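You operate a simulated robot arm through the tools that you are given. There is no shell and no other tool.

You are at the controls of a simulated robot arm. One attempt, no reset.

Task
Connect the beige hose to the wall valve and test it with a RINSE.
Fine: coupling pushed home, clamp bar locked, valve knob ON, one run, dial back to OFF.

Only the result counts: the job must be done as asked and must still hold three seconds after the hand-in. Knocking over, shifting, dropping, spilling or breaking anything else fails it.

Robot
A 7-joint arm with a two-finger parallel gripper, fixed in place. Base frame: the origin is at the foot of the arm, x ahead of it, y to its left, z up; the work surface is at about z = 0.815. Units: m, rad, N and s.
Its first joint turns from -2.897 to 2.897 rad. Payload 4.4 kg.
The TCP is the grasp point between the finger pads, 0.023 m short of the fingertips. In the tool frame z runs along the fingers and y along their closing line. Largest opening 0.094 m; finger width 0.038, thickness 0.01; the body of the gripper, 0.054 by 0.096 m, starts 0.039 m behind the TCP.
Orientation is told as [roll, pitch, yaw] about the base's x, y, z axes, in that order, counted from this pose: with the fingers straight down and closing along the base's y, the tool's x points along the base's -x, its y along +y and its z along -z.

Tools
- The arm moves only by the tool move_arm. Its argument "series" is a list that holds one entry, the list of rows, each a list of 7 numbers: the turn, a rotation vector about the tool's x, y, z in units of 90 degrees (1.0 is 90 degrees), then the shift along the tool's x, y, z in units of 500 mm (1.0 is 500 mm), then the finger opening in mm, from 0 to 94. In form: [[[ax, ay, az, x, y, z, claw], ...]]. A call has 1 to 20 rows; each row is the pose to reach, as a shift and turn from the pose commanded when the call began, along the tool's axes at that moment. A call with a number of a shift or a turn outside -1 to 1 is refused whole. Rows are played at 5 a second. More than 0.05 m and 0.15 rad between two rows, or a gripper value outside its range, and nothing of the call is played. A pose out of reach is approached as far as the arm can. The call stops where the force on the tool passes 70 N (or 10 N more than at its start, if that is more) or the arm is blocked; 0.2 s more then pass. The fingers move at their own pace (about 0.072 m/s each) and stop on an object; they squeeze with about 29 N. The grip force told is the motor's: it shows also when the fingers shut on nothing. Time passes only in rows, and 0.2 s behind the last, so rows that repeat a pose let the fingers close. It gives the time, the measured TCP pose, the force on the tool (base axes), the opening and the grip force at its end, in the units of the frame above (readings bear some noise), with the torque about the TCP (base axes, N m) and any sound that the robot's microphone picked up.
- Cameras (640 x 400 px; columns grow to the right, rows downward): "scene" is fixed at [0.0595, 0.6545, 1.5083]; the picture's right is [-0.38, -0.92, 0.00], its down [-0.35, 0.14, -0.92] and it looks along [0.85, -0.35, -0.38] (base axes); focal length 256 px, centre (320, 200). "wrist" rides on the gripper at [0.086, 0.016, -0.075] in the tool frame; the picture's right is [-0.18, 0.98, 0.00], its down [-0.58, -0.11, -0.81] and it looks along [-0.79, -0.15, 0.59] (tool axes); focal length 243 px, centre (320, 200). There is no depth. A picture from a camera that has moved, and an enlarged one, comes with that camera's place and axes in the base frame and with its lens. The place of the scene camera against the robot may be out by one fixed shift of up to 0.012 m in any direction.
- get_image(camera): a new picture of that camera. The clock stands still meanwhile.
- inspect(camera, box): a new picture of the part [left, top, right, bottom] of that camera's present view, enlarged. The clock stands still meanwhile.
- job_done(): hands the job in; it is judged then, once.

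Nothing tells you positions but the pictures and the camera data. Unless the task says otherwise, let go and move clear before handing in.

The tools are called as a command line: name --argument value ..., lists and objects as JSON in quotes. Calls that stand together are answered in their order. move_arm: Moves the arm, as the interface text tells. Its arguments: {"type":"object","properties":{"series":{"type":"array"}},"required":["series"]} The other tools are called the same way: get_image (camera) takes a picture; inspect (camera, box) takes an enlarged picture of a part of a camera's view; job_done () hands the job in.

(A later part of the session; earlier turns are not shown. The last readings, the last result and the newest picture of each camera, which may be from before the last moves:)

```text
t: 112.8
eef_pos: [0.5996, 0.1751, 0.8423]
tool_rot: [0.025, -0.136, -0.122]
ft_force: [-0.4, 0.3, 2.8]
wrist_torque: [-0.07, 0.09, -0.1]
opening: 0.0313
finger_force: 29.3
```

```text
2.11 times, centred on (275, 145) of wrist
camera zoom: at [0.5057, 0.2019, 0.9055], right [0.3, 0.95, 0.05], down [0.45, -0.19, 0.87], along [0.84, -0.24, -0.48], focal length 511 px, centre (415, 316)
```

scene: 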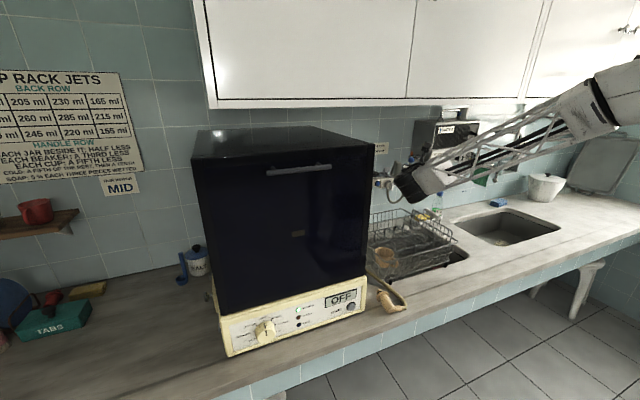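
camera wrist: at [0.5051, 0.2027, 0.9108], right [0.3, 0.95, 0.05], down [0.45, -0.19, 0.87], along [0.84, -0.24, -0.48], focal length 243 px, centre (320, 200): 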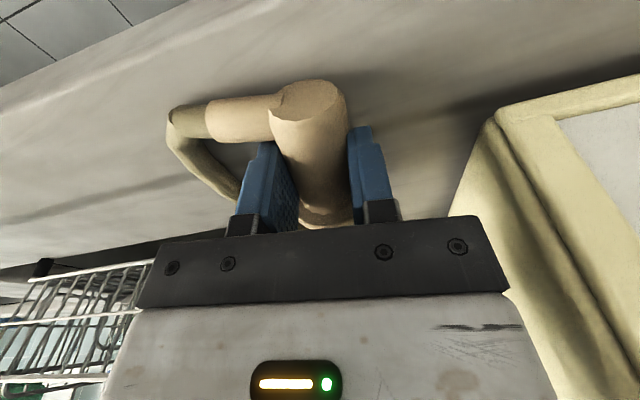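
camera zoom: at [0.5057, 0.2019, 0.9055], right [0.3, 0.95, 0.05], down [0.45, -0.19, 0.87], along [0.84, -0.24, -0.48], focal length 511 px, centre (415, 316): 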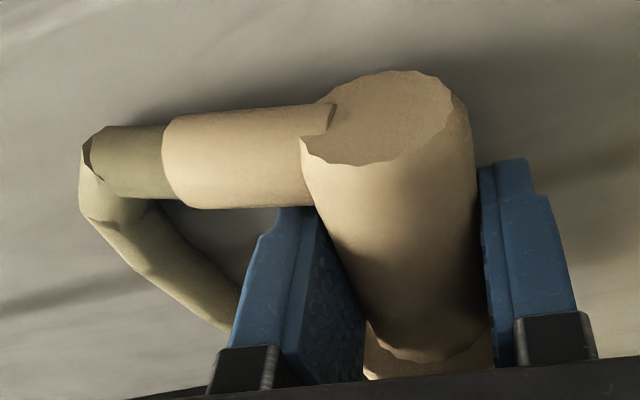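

move_arm --series '[[[0, 0, 0, 0, 0, -0.04, 20], [0, 0, 0, 0, -0.01, -0.09, 20], [0, 0, 0, 0.01, -0.02, -0.15, 20], [0, 0, 0, 0.02, -0.03, -0.21, 20], [0, 0, 0, 0.02, -0.03, -0.21, 20]]]'

get_image --camera "wrist"

inspect --camera "wrist" --box '[150, 50, 400, 240]'

inspect --camera "scene" --box '[350, 210, 450, 320]'

```text
t: 114.0
eef_pos: [0.5723, 0.1619, 0.9465]
tool_rot: [0.027, -0.136, -0.121]
ft_force: [0.6, 0.8, -1.0]
wrist_torque: [0.04, -0.01, -0.01]
opening: 0.0316
finger_force: 29.5
```

```text
taken
camera wrist: at [0.4799, 0.1871, 1.0083], right [0.3, 0.95, 0.05], down [0.45, -0.19, 0.87], along [0.84, -0.24, -0.48], focal length 243 px, centre (320, 200)
```

wrist: 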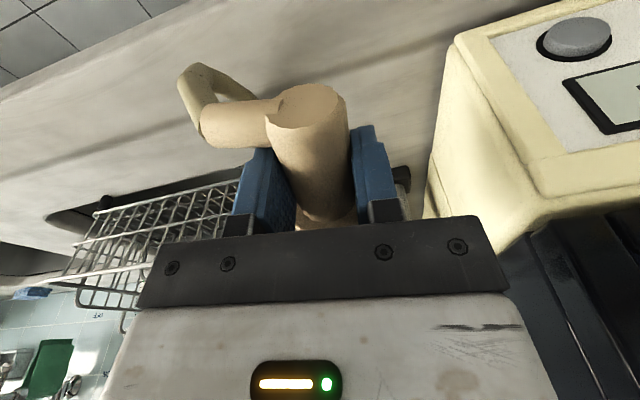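

```text
2.11 times, centred on (275, 145) of wrist
camera zoom: at [0.4799, 0.1871, 1.0083], right [0.3, 0.95, 0.05], down [0.45, -0.19, 0.87], along [0.84, -0.24, -0.48], focal length 511 px, centre (415, 316)
```

zoom: 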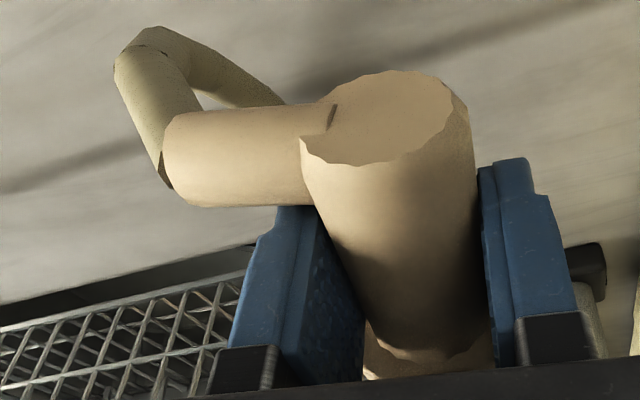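

```text
3.64 times, centred on (400, 265) of scene
camera zoom: at [0.0595, 0.6545, 1.5083], right [-0.38, -0.92, 0.0], down [-0.35, 0.14, -0.92], along [0.85, -0.35, -0.38], focal length 929 px, centre (29, -36)
```

zoom: 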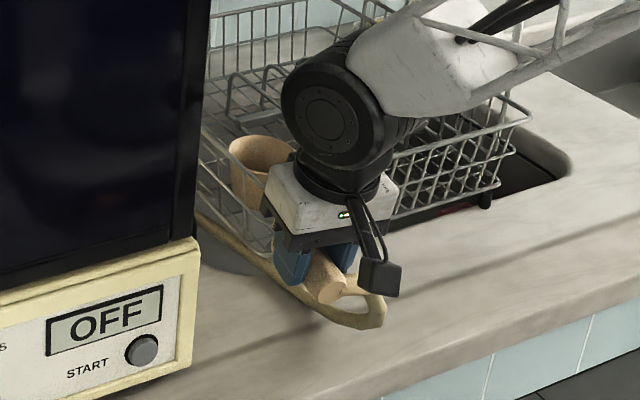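

The coupling is in hand again (31 mm), now with its rear end toward the camera. I'll carry it up and back, turn the hand, and tip it over to point right, as in the dry run.

move_arm --series '[[[0.002, 0.01, -0.01, 0.012, -0.034, -0.067, 20], [0.004, 0.02, -0.02, 0.025, -0.068, -0.133, 20], [0.006, 0.032, -0.03, 0.037, -0.102, -0.2, 20], [0.008, 0.043, -0.04, 0.05, -0.136, -0.267, 20], [0.01, 0.054, -0.05, 0.062, -0.17, -0.333, 20], [0.013, 0.065, -0.06, 0.075, -0.204, -0.4, 20], [0.015, 0.075, -0.07, 0.087, -0.238, -0.466, 20], [0.017, 0.086, -0.08, 0.0995, -0.2725, -0.533, 20], [0.017, 0.086, -0.08, 0.0995, -0.2725, -0.533, 20]]]'

get_image --camera "scene"

```text
t: 116.0
eef_pos: [0.4711, 0.0291, 1.2006]
tool_rot: [-0.008, -0.002, 0.005]
ft_force: [0.2, -0.6, -1.5]
wrist_torque: [0.0, -0.01, -0.02]
opening: 0.0314
finger_force: 29.2
```

```text
taken
```

scene: 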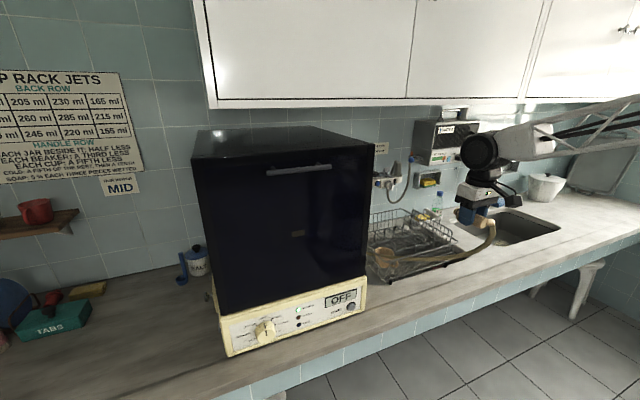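

move_arm --series '[[[0, 0, -0.085, 0, 0, 0, 20], [0, 0, -0.17, 0, 0, 0, 20], [0, 0, -0.255, 0, 0, 0, 20], [0, 0, -0.34, 0, 0, 0, 20], [0, 0, -0.425, 0, 0, 0, 20], [0, 0, -0.51, 0, 0, 0, 20], [0, 0, -0.595, 0, 0, 0, 20], [0, 0, -0.68, 0, 0, 0, 20], [0, 0, -0.765, 0, 0, 0, 20], [0, 0, -0.85, 0, 0, 0, 20], [0, 0, -0.93, 0, 0, 0, 20], [0, 0, -1.0, 0, 0, 0, 20], [0, 0, -1.0, 0, 0, 0, 20]]]'

move_arm --series '[[[0, 0.085, 0, 0, 0, 0, 20], [0, 0.17, 0, 0, 0, 0, 20], [0, 0.255, 0, 0, 0, 0, 20], [0, 0.34, 0, 0, 0, 0, 20], [0, 0.425, 0, 0, 0, 0, 20], [0, 0.51, 0, 0, 0, 0, 20], [0, 0.595, 0, 0, 0, 0, 20], [0, 0.68, 0, 0, 0, 0, 20], [0, 0.765, 0, 0, 0, 0, 20], [0, 0.85, 0, 0, 0, 0, 20], [0, 0.93, 0, 0, 0, 0, 20], [0, 1.0, 0, 0, 0, 0, 20], [0, 1.0, 0, 0, 0, 0, 20]]]'

inspect --camera "scene" --box '[360, 150, 510, 280]'

get_image --camera "wrist"

```text
t: 118.8
eef_pos: [0.4709, 0.0298, 1.1994]
tool_rot: [-0.002, 0.01, 1.576]
ft_force: [-0.6, -0.5, -1.0]
wrist_torque: [-0.01, 0.02, -0.02]
opening: 0.0318
finger_force: 28.8
```

```text
t: 121.6
eef_pos: [0.4712, 0.03, 1.1995]
tool_rot: [-2.94, 1.56, -1.364]
ft_force: [-0.3, 0.0, -0.6]
wrist_torque: [-0.02, -0.01, -0.03]
opening: 0.0313
finger_force: 29.0
```

```text
3.08 times, centred on (435, 215) of scene
camera zoom: at [0.0595, 0.6545, 1.5083], right [-0.38, -0.92, 0.0], down [-0.35, 0.14, -0.92], along [0.85, -0.35, -0.38], focal length 786 px, centre (-34, 154)
```

zoom: 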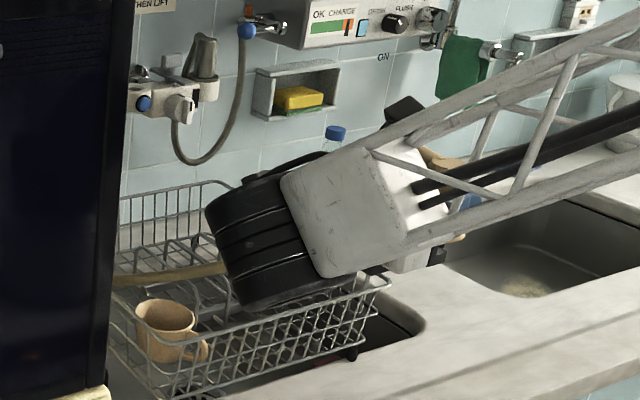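

```text
taken
camera wrist: at [0.4546, 0.1051, 1.2847], right [-0.98, -0.01, -0.19], down [0.11, 0.8, -0.59], along [0.15, -0.6, -0.79], focal length 243 px, centre (320, 200)
```

wrist: 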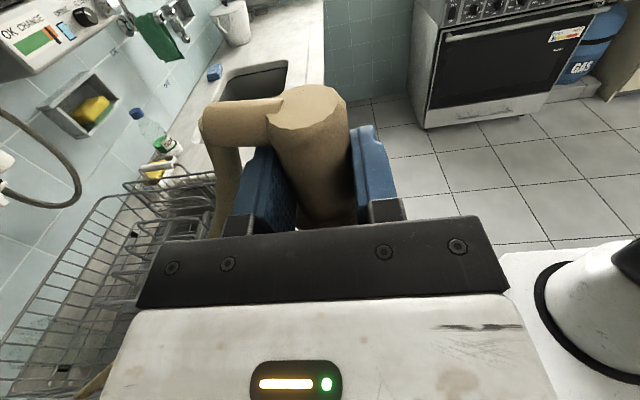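

move_arm --series '[[[0.0625, 0, 0, 0.02, -0.07, 0.012, 20], [0.125, 0, 0, 0.04, -0.14, 0.025, 20], [0.1875, 0, 0, 0.06, -0.21, 0.037, 20], [0.25, 0, 0, 0.08, -0.28, 0.05, 20], [0.3125, 0, 0, 0.1, -0.35, 0.062, 20], [0.375, 0, 0, 0.12, -0.42, 0.075, 20], [0.4375, 0, 0, 0.13, -0.49, 0.087, 20], [0.5, 0, 0, 0.14, -0.558, 0.1, 20], [0.5, 0, 0, 0.14, -0.558, 0.1, 20]]]'

get_image --camera "wrist"

inspect --camera "scene" --box '[360, 140, 480, 280]'

```text
t: 123.6
eef_pos: [0.75, -0.0194, 1.271]
tool_rot: [2.541, 1.562, -1.382]
ft_force: [-0.5, 0.0, -0.4]
wrist_torque: [-0.02, 0.01, 0.04]
opening: 0.0315
finger_force: 29.2
```

```text
taken
camera wrist: at [0.6855, 0.0227, 1.3563], right [-0.69, -0.7, -0.18], down [-0.5, 0.64, -0.59], along [0.53, -0.32, -0.79], focal length 243 px, centre (320, 200)
```

wrist: 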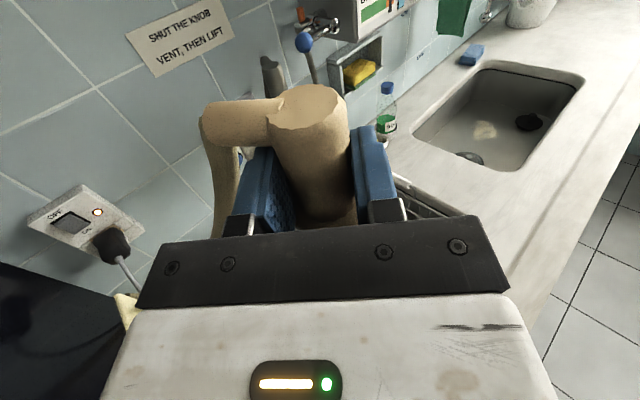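

```text
2.86 times, centred on (420, 210) of scene
camera zoom: at [0.0595, 0.6545, 1.5083], right [-0.38, -0.92, 0.0], down [-0.35, 0.14, -0.92], along [0.85, -0.35, -0.38], focal length 730 px, centre (34, 171)
```

zoom: 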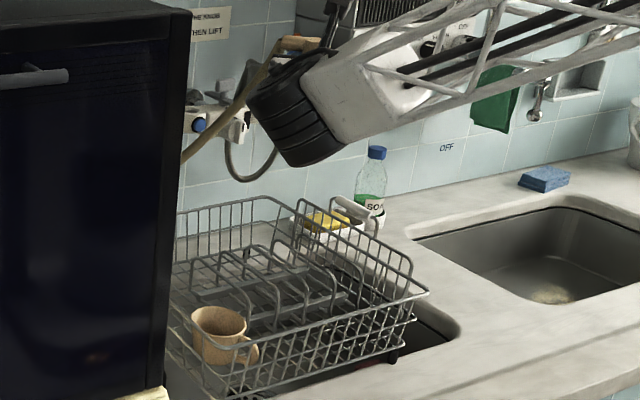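

inspect --camera "wrist" --box '[240, 70, 390, 230]'

```text
2.50 times, centred on (315, 150) of wrist
camera zoom: at [0.6855, 0.0227, 1.3563], right [-0.69, -0.7, -0.18], down [-0.5, 0.64, -0.59], along [0.53, -0.32, -0.79], focal length 606 px, centre (332, 325)
```

zoom: 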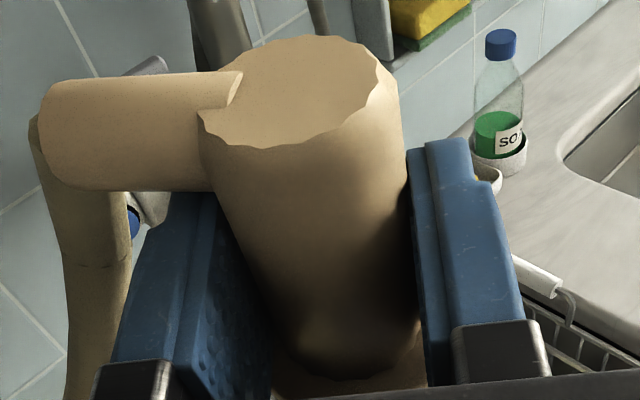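

The coupling sits parallel to the tool axis, centred at tool z ≈ 0.0075, with the tip about 56 mm below the TCP. I'll move above the port, aiming for (1.037, -0.0415).

move_arm --series '[[[0, 0, 0, -0.008, -0.047, 0.055, 20], [0, 0, 0, -0.016, -0.093, 0.11, 20], [0, 0, 0, -0.025, -0.14, 0.166, 20], [0, 0, 0, -0.033, -0.186, 0.221, 20], [0, 0, 0, -0.041, -0.233, 0.276, 20], [0, 0, 0, -0.05, -0.279, 0.331, 20], [0, 0, 0, -0.058, -0.326, 0.386, 20], [0, 0, 0, -0.066, -0.3724, 0.4416, 20], [0, 0, 0, -0.066, -0.3724, 0.4416, 20], [0, 0, 0, -0.066, -0.3724, 0.4416, 20]]]'

get_image --camera "wrist"

inspect --camera "scene" --box '[365, 140, 425, 200]'

```text
t: 125.8
eef_pos: [1.0378, -0.0413, 1.2384]
tool_rot: [2.581, 1.562, -1.34]
ft_force: [0.9, -0.7, -1.5]
wrist_torque: [-0.01, 0.02, 0.0]
opening: 0.0315
finger_force: 28.9
```

```text
taken
camera wrist: at [0.9739, 0.0002, 1.3241], right [-0.69, -0.7, -0.18], down [-0.5, 0.64, -0.59], along [0.53, -0.32, -0.79], focal length 243 px, centre (320, 200)
```

wrist: 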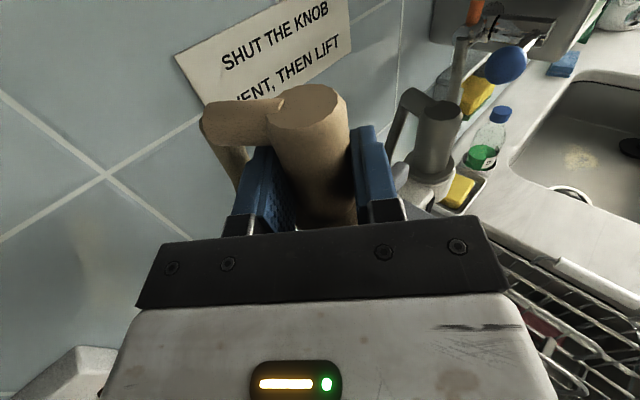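

```text
6.67 times, centred on (395, 170) of scene
camera zoom: at [0.0595, 0.6545, 1.5083], right [-0.38, -0.92, 0.0], down [-0.35, 0.14, -0.92], along [0.85, -0.35, -0.38], focal length 1704 px, centre (-180, 400)
```

zoom: 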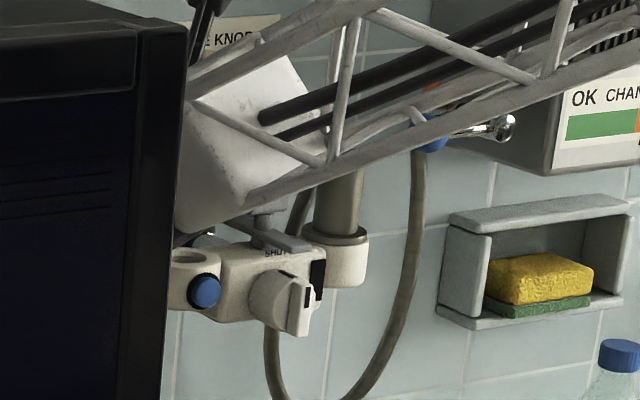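

move_arm --series '[[[0, 0, 0, -0.04, 0, 0, 20], [0, 0, 0, -0.08, 0, 0, 20], [0, 0, 0, -0.097, 0, 0, 20], [0, 0, 0, -0.097, 0, 0, 20]]]'

move_arm --series '[[[0, 0, 0, -0.006, 0, 0, 20], [0, 0, 0, -0.012, 0, 0, 20], [0, 0, 0, -0.018, 0, 0, 20], [0, 0, 0, -0.024, 0, 0, 20], [0, 0, 0, -0.024, 0, 0, 20]]]'

get_image --camera "wrist"

```text
t: 126.8
eef_pos: [1.0387, -0.0425, 1.1885]
tool_rot: [2.537, 1.562, -1.384]
ft_force: [-0.7, -0.6, -1.3]
wrist_torque: [0.01, 0.02, -0.01]
opening: 0.0315
finger_force: 29.1
```

```text
t: 128.0
eef_pos: [1.039, -0.0413, 1.1775]
tool_rot: [2.582, 1.562, -1.338]
ft_force: [0.2, 0.2, -1.1]
wrist_torque: [0.02, 0.01, 0.0]
opening: 0.0312
finger_force: 28.9
```

```text
taken
camera wrist: at [0.974, 0.0001, 1.2632], right [-0.69, -0.7, -0.18], down [-0.5, 0.64, -0.59], along [0.53, -0.32, -0.79], focal length 243 px, centre (320, 200)
```

wrist: 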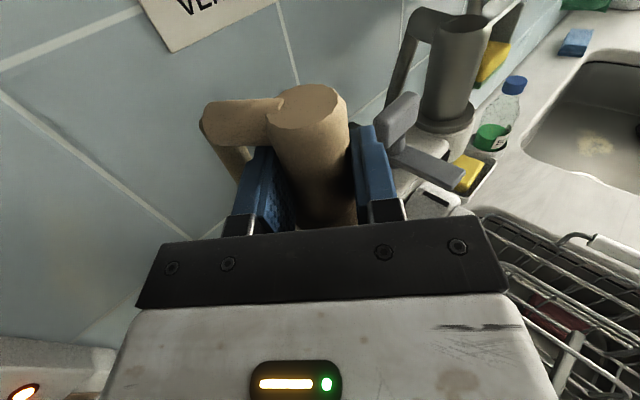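

No contact force with the tip about 5 mm below the rim, so it's entering cleanly. Continuing down in small steps.

move_arm --series '[[[0, 0, 0, -0.006, 0, 0, 20], [0, 0, 0, -0.012, 0, 0, 20], [0, 0, 0, -0.018, 0, 0, 20], [0, 0, 0, -0.018, 0, 0, 20]]]'

get_image --camera "wrist"

```text
t: 129.0
eef_pos: [1.0384, -0.0421, 1.169]
tool_rot: [2.547, 1.562, -1.375]
ft_force: [0.4, -0.7, -1.8]
wrist_torque: [-0.01, 0.03, -0.02]
opening: 0.0314
finger_force: 28.9
```

```text
taken
camera wrist: at [0.9743, -0.0002, 1.2539], right [-0.69, -0.7, -0.18], down [-0.5, 0.64, -0.59], along [0.53, -0.32, -0.79], focal length 243 px, centre (320, 200)
```

wrist: 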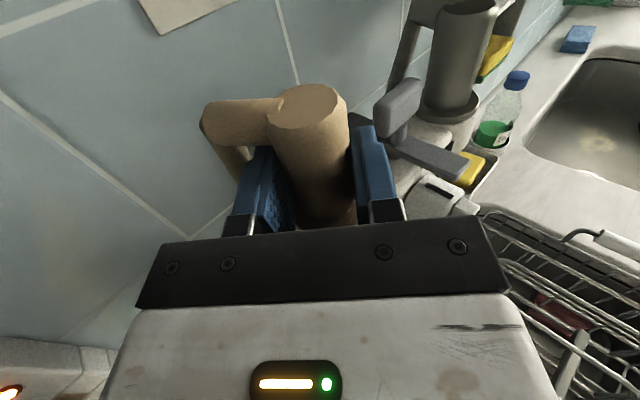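

move_arm --series '[[[0, 0, 0, -0.006, 0, 0, 20], [0, 0, 0, -0.012, 0, 0, 20], [0, 0, 0, -0.018, 0, 0, 20], [0, 0, 0, -0.022, 0, 0, 20], [0, 0, 0, -0.022, 0, 0, 20]]]'

get_image --camera "wrist"

inspect --camera "scene" --box '[370, 145, 410, 185]'

```text
t: 130.2
eef_pos: [1.0371, -0.0413, 1.1581]
tool_rot: [2.588, 1.562, -1.334]
ft_force: [0.0, 1.0, -0.9]
wrist_torque: [0.1, -0.05, -0.01]
opening: 0.0317
finger_force: 28.7
```

```text
taken
camera wrist: at [0.9741, -0.0003, 1.2434], right [-0.69, -0.7, -0.18], down [-0.5, 0.64, -0.59], along [0.53, -0.32, -0.79], focal length 243 px, centre (320, 200)
```

wrist: 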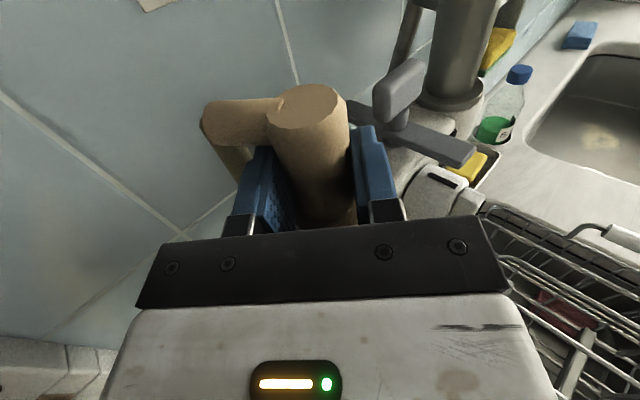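

```text
10.00 times, centred on (390, 165) of scene
camera zoom: at [0.0595, 0.6545, 1.5083], right [-0.38, -0.92, 0.0], down [-0.35, 0.14, -0.92], along [0.85, -0.35, -0.38], focal length 2556 px, centre (-380, 550)
```

zoom: 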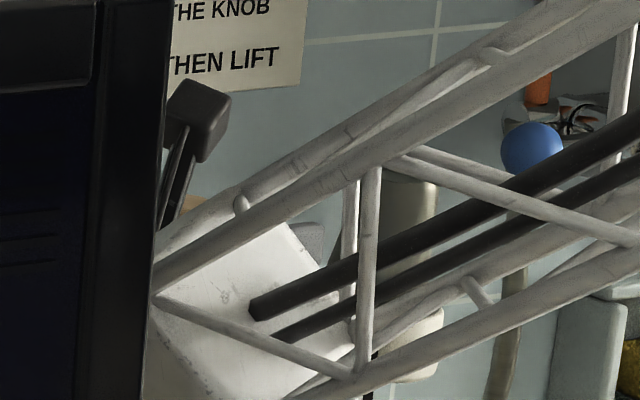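

move_arm --series '[[[0, 0, 0, -0.003, 0, 0, 20], [0, 0, 0, -0.006, 0, 0, 20], [0, 0, 0, -0.008, 0, 0, 20], [0, 0, 0, -0.008, 0, 0, 20]]]'

```text
t: 131.2
eef_pos: [1.0391, -0.0429, 1.1553]
tool_rot: [2.789, 1.562, -1.134]
ft_force: [4.2, -2.7, 25.6]
wrist_torque: [0.22, -0.02, 0.06]
opening: 0.032
finger_force: 29.6
```

move_arm --series '[[[0, 0, 0, -0.002, 0, 0, 20], [0, 0, 0, -0.004, 0, 0, 20], [0, 0, 0, -0.004, 0, 0, 20]]]'

inspect --camera "wrist" --box '[180, 60, 480, 250]'

```text
t: 132.0
eef_pos: [1.0379, -0.0416, 1.1539]
tool_rot: [2.791, 1.56, -1.131]
ft_force: [8.9, -4.8, 34.0]
wrist_torque: [0.11, -0.39, 0.02]
opening: 0.0313
finger_force: 29.0
```

```text
2.11 times, centred on (330, 155) of wrist
camera zoom: at [0.9737, -0.0004, 1.2391], right [-0.69, -0.7, -0.18], down [-0.49, 0.64, -0.59], along [0.53, -0.32, -0.79], focal length 511 px, centre (299, 295)
```

zoom: 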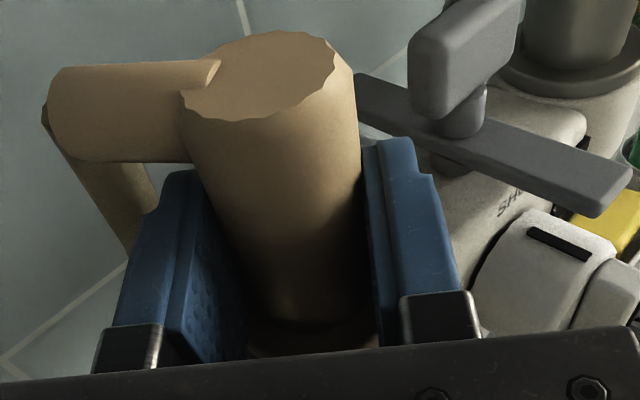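

The tip is in and I've pushed to 34 N; the grip would slip beyond that. I'll open a little, back off along the finger direction, and check how it's seated.

move_arm --series '[[[0, 0, 0, 0.004, 0, 0, 32], [0, 0, 0, 0.006, 0, 0, 42], [0, 0, 0, 0.006, 0, 0, 42], [0, 0, 0, 0.006, 0, 0, 42]]]'

inspect --camera "wrist" --box '[180, 60, 480, 250]'

```text
t: 133.0
eef_pos: [1.0372, -0.041, 1.1539]
tool_rot: [2.402, 1.562, -1.52]
ft_force: [-3.1, -2.7, 10.6]
wrist_torque: [0.12, -0.1, -0.01]
opening: 0.0401
finger_force: 0.0
```

```text
2.11 times, centred on (330, 155) of wrist
camera zoom: at [0.9739, -0.0002, 1.2393], right [-0.69, -0.7, -0.18], down [-0.5, 0.64, -0.59], along [0.53, -0.32, -0.79], focal length 511 px, centre (299, 295)
```

zoom: 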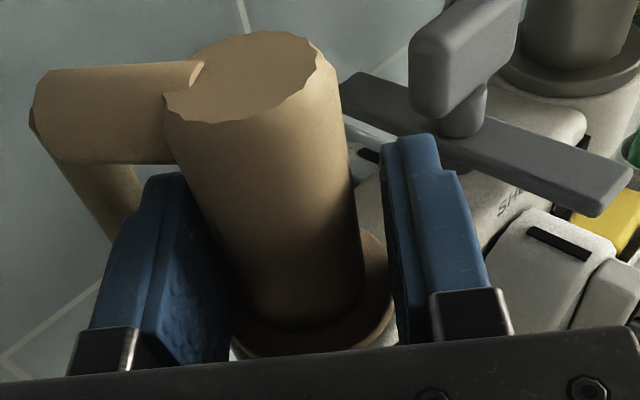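

The fingers now rest on top of the flange, a good way to press it home evenly. I'll press down further in steps and watch whether it moves.

move_arm --series '[[[0, 0, 0, -0.004, 0, 0, 41], [0, 0, 0, -0.008, 0, 0, 41], [0, 0, 0, -0.012, 0, 0, 41], [0, 0, 0, -0.012, 0, 0, 41]]]'

inspect --camera "wrist" --box '[180, 60, 480, 250]'

```text
t: 134.0
eef_pos: [1.0373, -0.0426, 1.1525]
tool_rot: [2.992, 1.558, -0.93]
ft_force: [-2.0, 8.7, 48.4]
wrist_torque: [0.17, -0.26, 0.02]
opening: 0.0404
finger_force: 0.1
```

```text
2.11 times, centred on (330, 155) of wrist
camera zoom: at [0.9735, -0.0001, 1.2379], right [-0.69, -0.7, -0.18], down [-0.49, 0.64, -0.59], along [0.53, -0.32, -0.79], focal length 511 px, centre (299, 295)
```

zoom: 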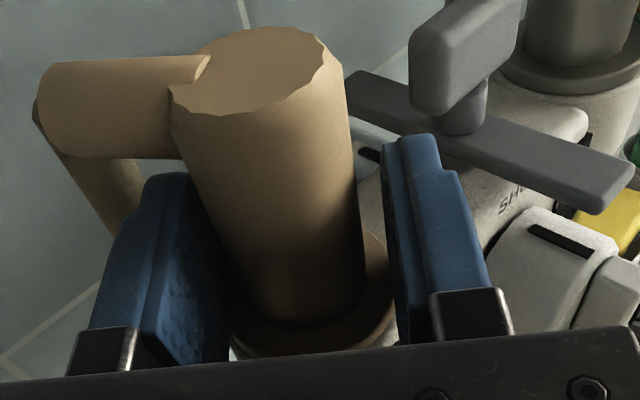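

move_arm --series '[[[0, 0, 0, -0.004, 0, 0, 41], [0, 0, 0, -0.004, 0, 0, 41], [0, 0, 0, 0.01, 0, 0, 41], [0, 0, 0, 0.016, 0, 0, 42], [0, 0, 0, 0.016, 0, -0.05, 42], [0, 0, 0, 0.016, 0, -0.11, 42], [0, 0, 0, 0.016, 0, -0.18, 42], [0, 0, 0, 0.016, 0, -0.22, 42], [0, 0, 0, 0.016, 0, -0.22, 42]]]'

get_image --camera "wrist"

inspect --camera "wrist" --box '[220, 20, 420, 220]'

inspect --camera "scene" --box '[365, 145, 425, 205]'

```text
t: 134.6
eef_pos: [1.0395, -0.0433, 1.1523]
tool_rot: [-3.123, 1.559, -0.761]
ft_force: [0.4, 0.0, 4.8]
wrist_torque: [0.02, -0.03, -0.02]
opening: 0.0408
finger_force: 0.0
stopped in row 2: the force on the tool passed its limit at 72 N (the readings are from after the stop); the commanded pose is now the measured one
```

```text
taken
camera wrist: at [0.9737, -0.0007, 1.2379], right [-0.69, -0.7, -0.18], down [-0.49, 0.64, -0.59], along [0.53, -0.32, -0.78], focal length 243 px, centre (320, 200)
```

wrist: 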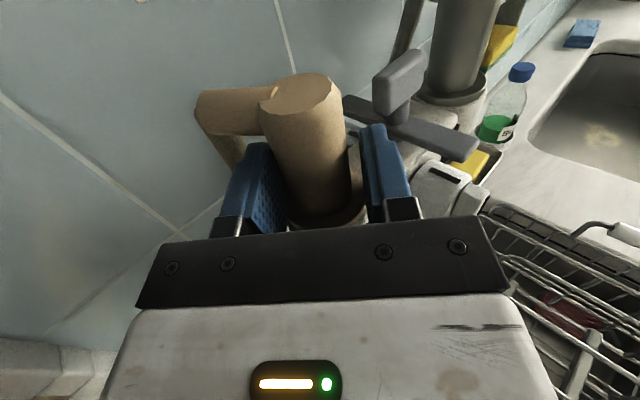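

```text
2.00 times, centred on (320, 120) of wrist
camera zoom: at [0.9737, -0.0007, 1.2379], right [-0.69, -0.7, -0.18], down [-0.49, 0.64, -0.59], along [0.53, -0.32, -0.78], focal length 485 px, centre (320, 360)
```

zoom: 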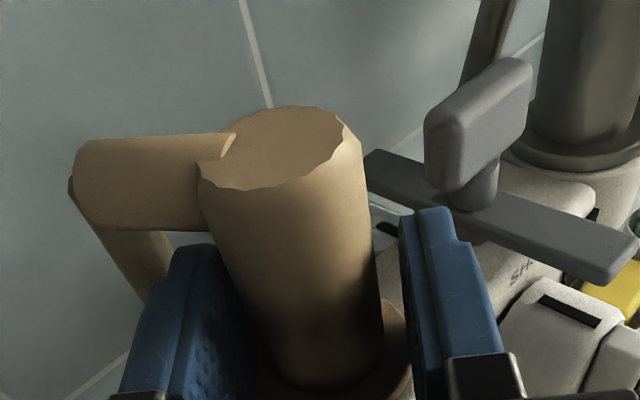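

```text
6.67 times, centred on (395, 175) of scene
camera zoom: at [0.0595, 0.6545, 1.5083], right [-0.38, -0.92, 0.0], down [-0.35, 0.14, -0.92], along [0.85, -0.35, -0.38], focal length 1704 px, centre (-180, 367)
```

zoom: 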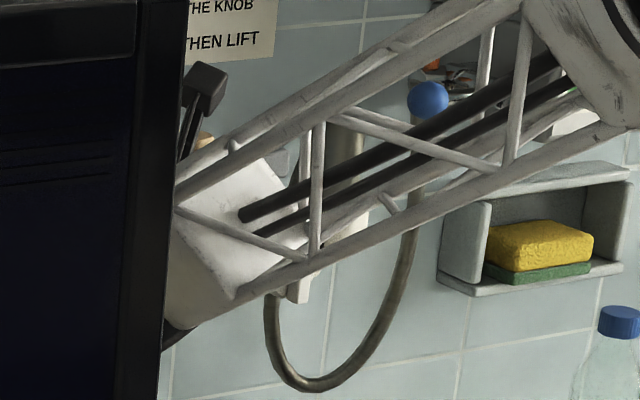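

move_arm --series '[[[0, 0, 0, 0.006, 0, 0, 41], [0, 0, 0, 0.01, 0, 0, 42], [0, 0, 0, 0.01, 0, -0.04, 42], [0, 0, 0, 0.01, 0, -0.1, 42], [0, 0, 0, 0.01, 0, -0.17, 42], [0, 0, 0, 0.01, 0, -0.24, 42], [0, 0, 0, 0.01, 0, -0.24, 42]]]'

get_image --camera "wrist"

inspect --camera "wrist" --box '[220, 20, 420, 220]'

inspect --camera "scene" --box '[365, 145, 425, 205]'

```text
t: 136.2
eef_pos: [0.9527, 0.0436, 1.1556]
tool_rot: [3.057, 1.56, -0.861]
ft_force: [0.4, -0.6, 0.5]
wrist_torque: [0.01, -0.02, 0.01]
opening: 0.042
finger_force: 0.0
```

```text
taken
camera wrist: at [0.8881, 0.0852, 1.2407], right [-0.69, -0.7, -0.18], down [-0.49, 0.64, -0.59], along [0.53, -0.32, -0.79], focal length 243 px, centre (320, 200)
```

wrist: 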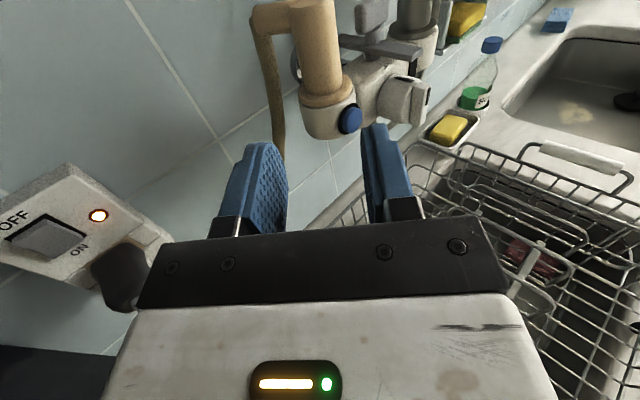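

```text
2.00 times, centred on (320, 120) of wrist
camera zoom: at [0.8881, 0.0852, 1.2407], right [-0.69, -0.7, -0.18], down [-0.49, 0.64, -0.59], along [0.53, -0.32, -0.79], focal length 485 px, centre (320, 360)
```

zoom: 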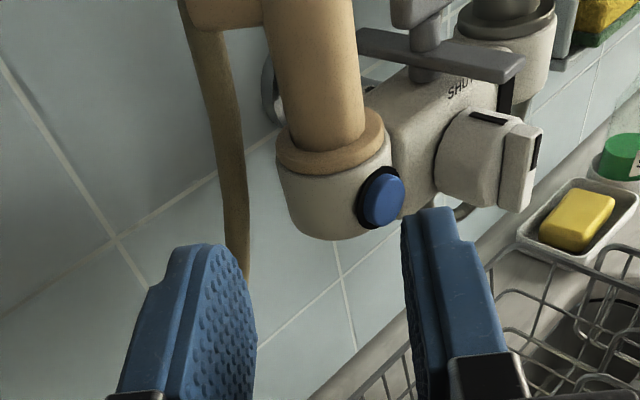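

```text
6.67 times, centred on (395, 175) of scene
camera zoom: at [0.0595, 0.6545, 1.5083], right [-0.38, -0.92, 0.0], down [-0.35, 0.14, -0.92], along [0.85, -0.35, -0.38], focal length 1704 px, centre (-180, 367)
```

zoom: 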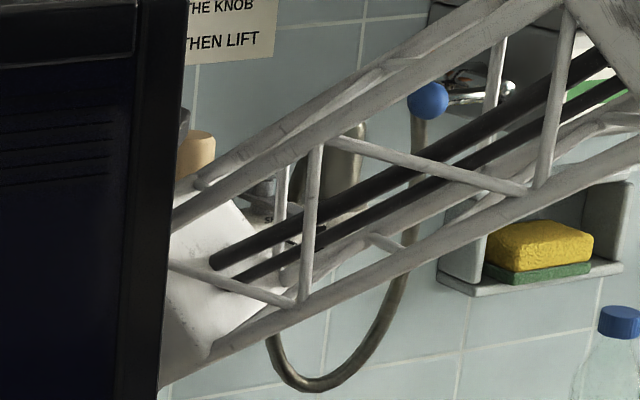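

inspect --camera "wrist" --box '[270, 60, 370, 150]'

inspect --camera "wrist" --box '[330, 0, 450, 130]'

```text
4.44 times, centred on (320, 105) of wrist
camera zoom: at [0.8881, 0.0852, 1.2407], right [-0.69, -0.7, -0.18], down [-0.49, 0.64, -0.59], along [0.53, -0.32, -0.79], focal length 1078 px, centre (320, 622)
```

zoom: 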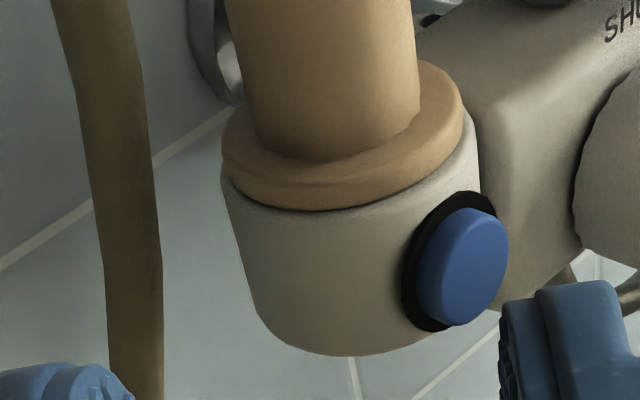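

```text
3.08 times, centred on (390, 65) of wrist
camera zoom: at [0.8881, 0.0852, 1.2407], right [-0.69, -0.7, -0.18], down [-0.49, 0.64, -0.59], along [0.53, -0.32, -0.79], focal length 746 px, centre (105, 615)
```

zoom: 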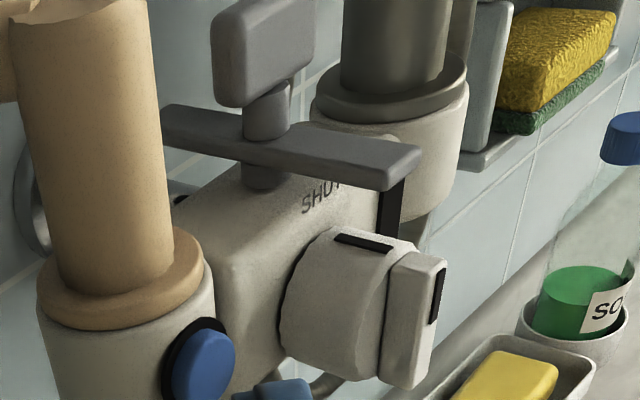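

The coupling's flange is flush on the cup rim, so it's home. Next is the clamp bar: pivot near (1.046, -0.114), front end at x ≈ 1.00, top at z ≈ 1.139. I'll close the fingers to make a poker and place it on the left side of the bar's front end.

move_arm --series '[[[0, 0, 0, -0.006, 0.036, 0.046, 20], [0, 0, 0, -0.012, 0.072, 0.092, 5], [0, 0, 0, -0.017, 0.1085, 0.1387, 0], [0, 0, 0, -0.017, 0.1085, 0.1387, 0], [0, 0, 0, -0.017, 0.1085, 0.1387, 0]]]'

get_image --camera "wrist"

inspect --camera "wrist" --box '[230, 30, 430, 220]'

```text
t: 137.4
eef_pos: [0.9649, -0.045, 1.1479]
tool_rot: [3.084, 1.559, -0.836]
ft_force: [0.5, 0.2, -0.1]
wrist_torque: [0.0, -0.02, 0.0]
opening: 0.0
finger_force: 29.1
```

```text
taken
camera wrist: at [0.8999, -0.0023, 1.2328], right [-0.69, -0.7, -0.18], down [-0.49, 0.64, -0.59], along [0.53, -0.32, -0.79], focal length 243 px, centre (320, 200)
```

wrist: 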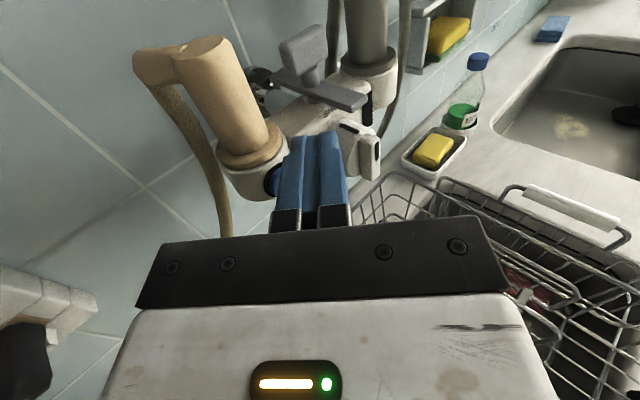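

```text
2.11 times, centred on (330, 125) of wrist
camera zoom: at [0.8999, -0.0023, 1.2328], right [-0.69, -0.7, -0.18], down [-0.49, 0.64, -0.59], along [0.53, -0.32, -0.79], focal length 511 px, centre (299, 358)
```

zoom: 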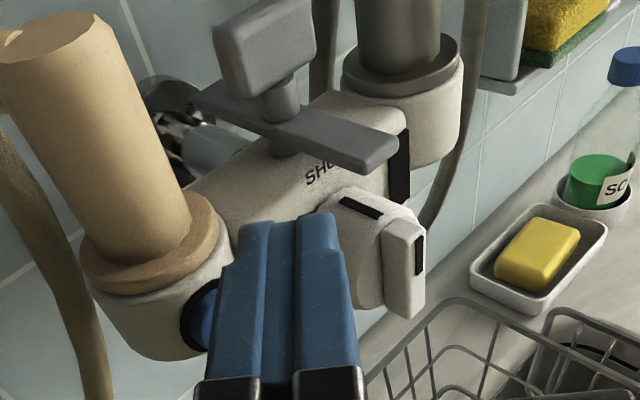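

move_arm --series '[[[0, 0, 0, 0, -0.008, 0.04, 0], [0, 0, 0, 0, -0.0167, 0.0843, 0], [0, 0, 0, 0, -0.0167, 0.0843, 0]]]'

inspect --camera "wrist" --box '[230, 30, 430, 220]'

```text
t: 138.2
eef_pos: [1.0003, -0.0681, 1.1494]
tool_rot: [3.063, 1.558, -0.859]
ft_force: [-0.4, -0.3, -0.4]
wrist_torque: [0.0, 0.01, -0.04]
opening: 0.0
finger_force: 29.0
```

```text
2.11 times, centred on (330, 125) of wrist
camera zoom: at [0.9354, -0.0266, 1.2332], right [-0.69, -0.7, -0.18], down [-0.49, 0.64, -0.59], along [0.53, -0.32, -0.79], focal length 511 px, centre (299, 358)
```

zoom: 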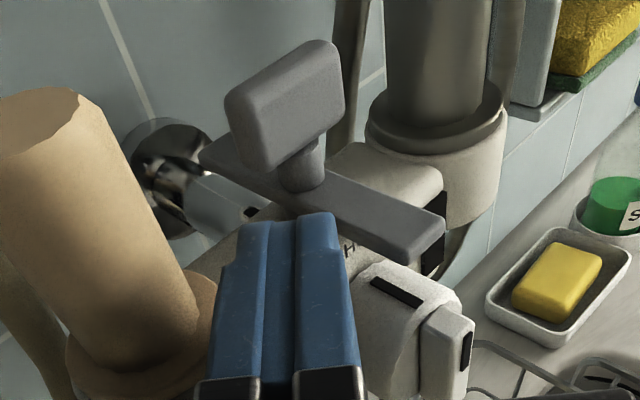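

move_arm --series '[[[0, 0, 0, 0, 0.012, 0.0127, 0], [0, 0, 0, 0, 0.024, 0.0254, 0], [0, 0, 0, 0, 0.036, 0.0381, 0], [0, 0, 0, 0, 0.048, 0.0508, 0], [0, 0, 0, 0, 0.0597, 0.0636, 0], [0, 0, 0, 0, 0.0597, 0.0636, 0]]]'

inspect --camera "wrist" --box '[230, 30, 430, 220]'

```text
t: 139.6
eef_pos: [1.0012, -0.1128, 1.1493]
tool_rot: [3.082, 1.559, -0.837]
ft_force: [-0.1, 1.0, 0.8]
wrist_torque: [-0.04, -0.01, 0.02]
opening: 0.0
finger_force: 29.0
```

```text
2.11 times, centred on (330, 125) of wrist
camera zoom: at [0.9371, -0.0703, 1.2344], right [-0.69, -0.7, -0.18], down [-0.49, 0.64, -0.59], along [0.53, -0.32, -0.78], focal length 511 px, centre (299, 358)
```

zoom: 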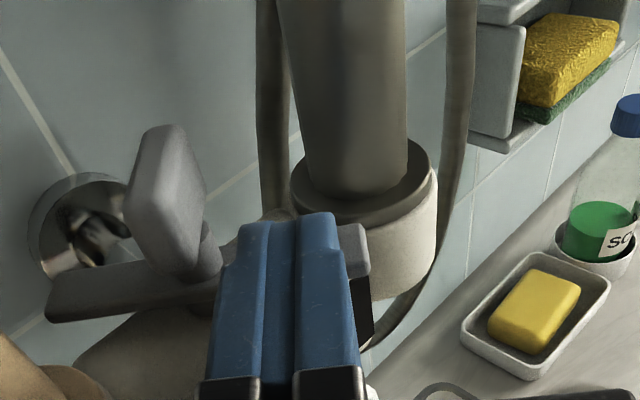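

move_arm --series '[[[0, 0, 0, 0, 0.014, 0.0135, 0], [0, 0, 0, 0, 0.028, 0.027, 0], [0, 0, 0, 0, 0.0255, 0.034, 0], [0, 0, 0, 0, 0.0212, 0.0479, 0], [0, 0, 0, 0, 0.0212, 0.0479, 0]]]'

inspect --camera "wrist" --box '[230, 30, 430, 220]'

get_image --camera "wrist"

```text
t: 140.8
eef_pos: [1.0104, -0.1368, 1.1489]
tool_rot: [3.058, 1.56, -0.86]
ft_force: [-0.4, 0.9, 0.6]
wrist_torque: [-0.01, -0.01, 0.04]
opening: 0.0
finger_force: 29.3
```

```text
2.11 times, centred on (330, 125) of wrist
camera zoom: at [0.9465, -0.0947, 1.2342], right [-0.69, -0.7, -0.18], down [-0.49, 0.64, -0.59], along [0.53, -0.32, -0.79], focal length 511 px, centre (299, 358)
```

zoom: 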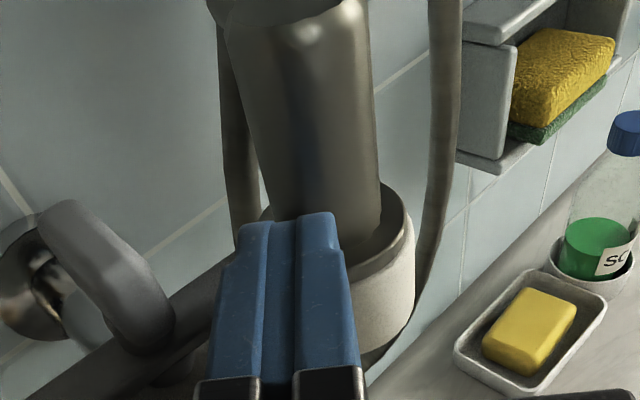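

```text
taken
camera wrist: at [0.9465, -0.0947, 1.2342], right [-0.69, -0.7, -0.18], down [-0.49, 0.64, -0.59], along [0.53, -0.32, -0.79], focal length 243 px, centre (320, 200)
```

wrist: 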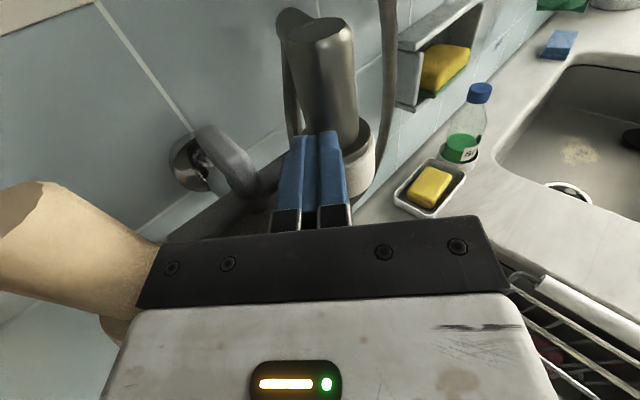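

move_arm --series '[[[0, 0, 0, 0, 0, -0.05, 0], [0, 0, 0, 0.04, 0, -0.12, 0], [0, 0, 0, 0.08, -0.03, -0.19, 0], [0, 0, 0, 0.12, -0.06, -0.24, 0], [0, 0, 0, 0.12, -0.06, -0.24, 0]]]'

inspect --camera "wrist" --box '[200, 0, 400, 200]'

get_image --camera "wrist"

```text
t: 142.0
eef_pos: [0.9476, -0.0305, 1.2085]
tool_rot: [3.071, 1.559, -0.852]
ft_force: [-1.2, -1.0, 0.8]
wrist_torque: [-0.01, 0.02, 0.02]
opening: 0.0003
finger_force: 29.1
```

```text
2.00 times, centred on (300, 100) of wrist
camera zoom: at [0.8821, 0.012, 1.2926], right [-0.69, -0.7, -0.18], down [-0.49, 0.64, -0.59], along [0.53, -0.32, -0.79], focal length 485 px, centre (360, 400)
```

zoom: 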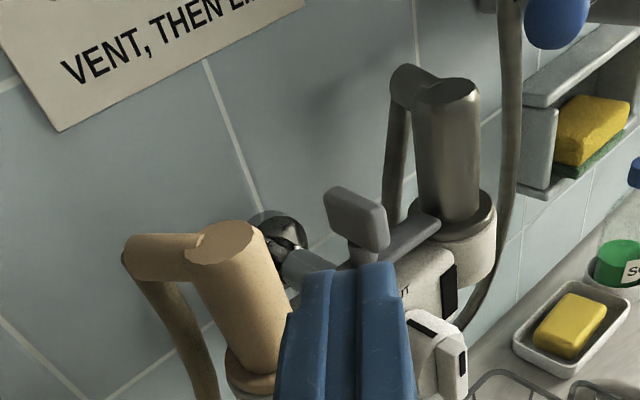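

```text
taken
camera wrist: at [0.8821, 0.012, 1.2926], right [-0.69, -0.7, -0.18], down [-0.49, 0.64, -0.59], along [0.53, -0.32, -0.79], focal length 243 px, centre (320, 200)
```

wrist: 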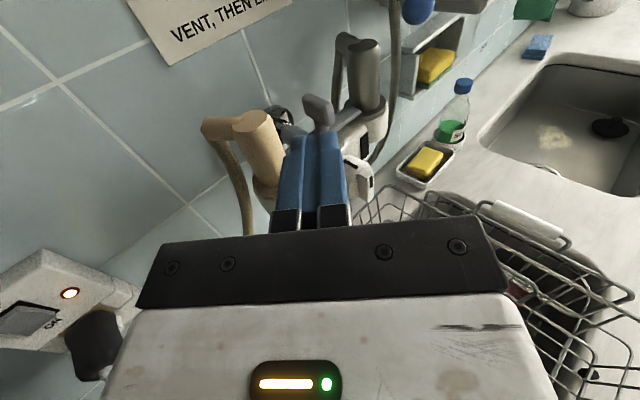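

move_arm --series '[[[0, 0, 0, 0, 0, -0.02, 40], [0, 0, 0, 0.02, 0, -0.04, 80], [0, 0, 0, 0.04, 0, -0.04, 94], [0, 0, 0, 0.04, 0, -0.04, 94], [0, 0, 0, 0.04, 0, -0.04, 94]]]'

inspect --camera "wrist" --box '[230, 60, 410, 220]'

inspect --camera "scene" --box '[365, 145, 425, 205]'

```text
t: 143.2
eef_pos: [0.9312, -0.016, 1.2264]
tool_rot: [3.08, 1.558, -0.842]
ft_force: [0.2, 1.2, 0.9]
wrist_torque: [0.03, 0.03, 0.03]
opening: 0.0941
finger_force: 0.1
```

```text
2.50 times, centred on (320, 140) of wrist
camera zoom: at [0.8677, 0.0258, 1.3121], right [-0.69, -0.7, -0.18], down [-0.49, 0.64, -0.59], along [0.53, -0.32, -0.79], focal length 606 px, centre (320, 350)
```

zoom: 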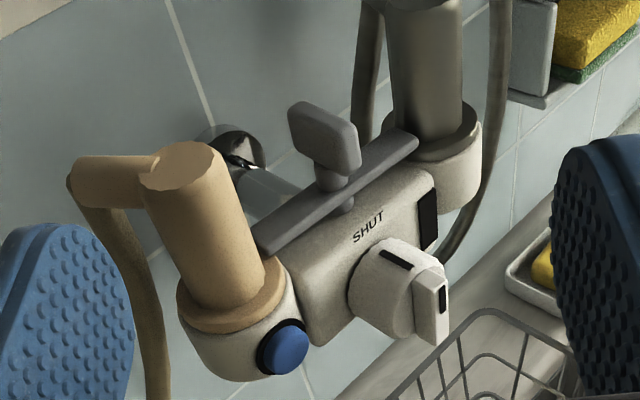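

```text
6.67 times, centred on (395, 175) of scene
camera zoom: at [0.0595, 0.6545, 1.5083], right [-0.38, -0.92, 0.0], down [-0.35, 0.14, -0.92], along [0.85, -0.35, -0.38], focal length 1704 px, centre (-180, 367)
```

zoom: 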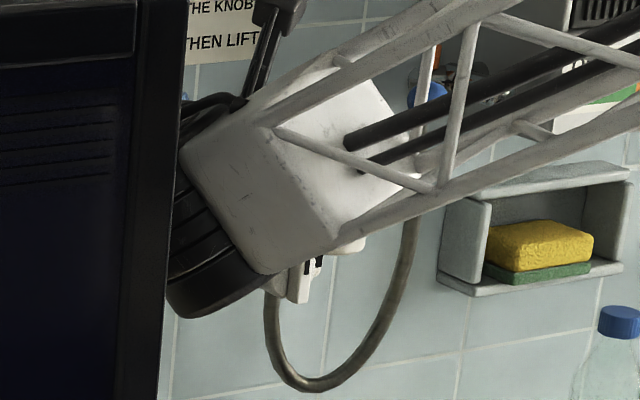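

inspect --camera "wrist" --box '[285, 95, 375, 185]'

```text
4.44 times, centred on (330, 140) of wrist
camera zoom: at [0.8677, 0.0258, 1.3121], right [-0.69, -0.7, -0.18], down [-0.49, 0.64, -0.59], along [0.53, -0.32, -0.79], focal length 1078 px, centre (276, 467)
```

zoom: 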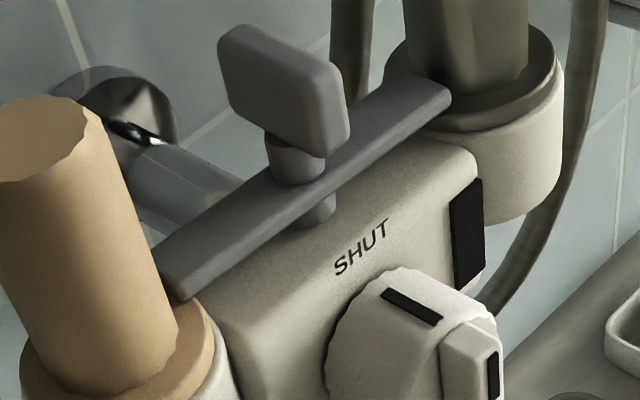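

The bar now lies over both flanges, but I measure about 85°, a few degrees short. I'll go back and push that end about 5 mm more toward the wall.

move_arm --series '[[[0, 0, 0, -0.02, 0.02, 0.05, 50], [0, 0, 0, -0.04, 0.04, 0.1, 20], [0, 0, 0, -0.054, 0.059, 0.154, 0], [0, 0, 0, -0.054, 0.059, 0.154, 0], [0, 0, 0, -0.1, 0.059, 0.154, 0], [0, 0, 0, -0.156, 0.059, 0.154, 0], [0, 0, 0, -0.156, 0.059, 0.154, 0]]]'

inspect --camera "wrist" --box '[200, 30, 400, 220]'

```text
t: 144.8
eef_pos: [0.9658, -0.0918, 1.1511]
tool_rot: [3.079, 1.558, -0.842]
ft_force: [0.0, -0.2, -0.1]
wrist_torque: [0.02, 0.02, 0.0]
opening: 0.0
finger_force: 28.8
```

```text
2.11 times, centred on (300, 125) of wrist
camera zoom: at [0.9024, -0.051, 1.2353], right [-0.69, -0.7, -0.18], down [-0.49, 0.64, -0.59], along [0.53, -0.32, -0.79], focal length 511 px, centre (362, 358)
```

zoom: 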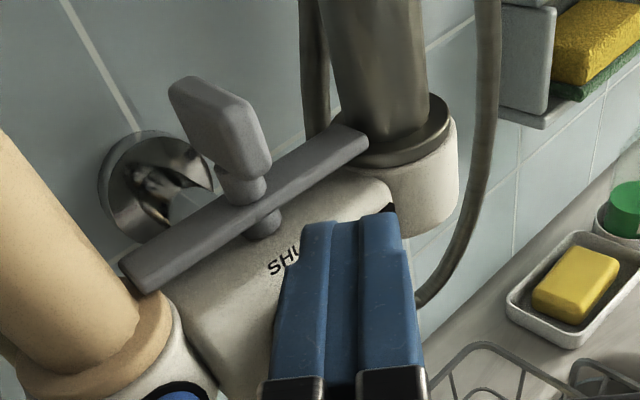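

move_arm --series '[[[0, 0, 0, 0, 0, 0.06, 0], [0, 0, 0, 0, 0, 0.11, 0], [0, 0, 0, 0, -0.001, 0.126, 0], [0, 0, 0, 0, -0.004, 0.132, 0], [0, 0, 0, 0, -0.007, 0.136, 0], [0, 0, 0, 0, -0.007, 0.136, 0]]]'

```text
t: 145.8
eef_pos: [1.0112, -0.1369, 1.1516]
tool_rot: [3.008, 1.559, -0.918]
ft_force: [-37.7, 8.6, 6.1]
wrist_torque: [0.72, 1.88, 0.65]
opening: 0.0
finger_force: 29.5
stopped in row 5: the force on the tool passed its limit at 88 N (the readings are from after the stop); the commanded pose is now the measured one
```

The stop came from something below the fingers: the small box under the hand touched the knob handle. I'll back off and check that nothing changed.

move_arm --series '[[[0, 0, 0, 0, 0, -0.03, 0], [0, 0, 0, 0.02, 0, -0.09, 0], [0, 0, 0, 0.06, -0.02, -0.16, 0], [0, 0, 0, 0.12, -0.05, -0.22, 40], [0, 0, 0, 0.14, -0.06, -0.26, 94], [0, 0, 0, 0.14, -0.06, -0.26, 94], [0, 0, 0, 0.14, -0.06, -0.26, 94]]]'

inspect --camera "wrist" --box '[230, 60, 410, 220]'

inspect --camera "wrist" --box '[285, 80, 375, 170]'

```text
t: 147.4
eef_pos: [0.943, -0.0221, 1.2183]
tool_rot: [2.938, 1.559, -0.984]
ft_force: [0.5, -0.7, 0.0]
wrist_torque: [0.0, 0.05, 0.0]
opening: 0.0941
finger_force: 0.0
```

```text
2.50 times, centred on (320, 140) of wrist
camera zoom: at [0.8784, 0.019, 1.3038], right [-0.69, -0.7, -0.18], down [-0.49, 0.64, -0.59], along [0.53, -0.32, -0.79], focal length 606 px, centre (320, 350)
```

zoom: 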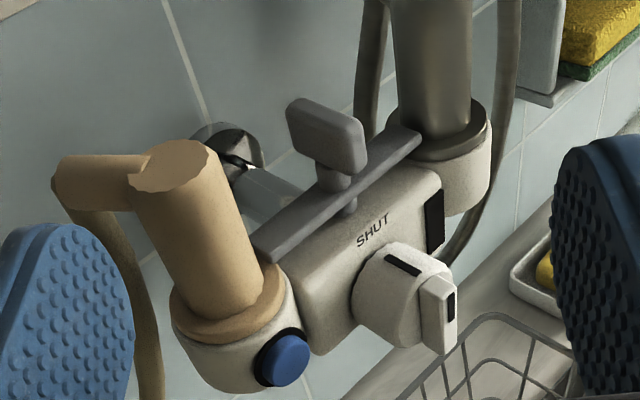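

```text
4.44 times, centred on (330, 125) of wrist
camera zoom: at [0.8784, 0.019, 1.3038], right [-0.69, -0.7, -0.18], down [-0.49, 0.64, -0.59], along [0.53, -0.32, -0.79], focal length 1078 px, centre (276, 533)
```

zoom: 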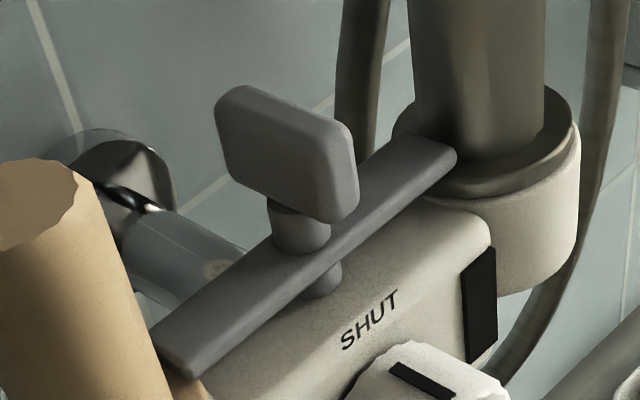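

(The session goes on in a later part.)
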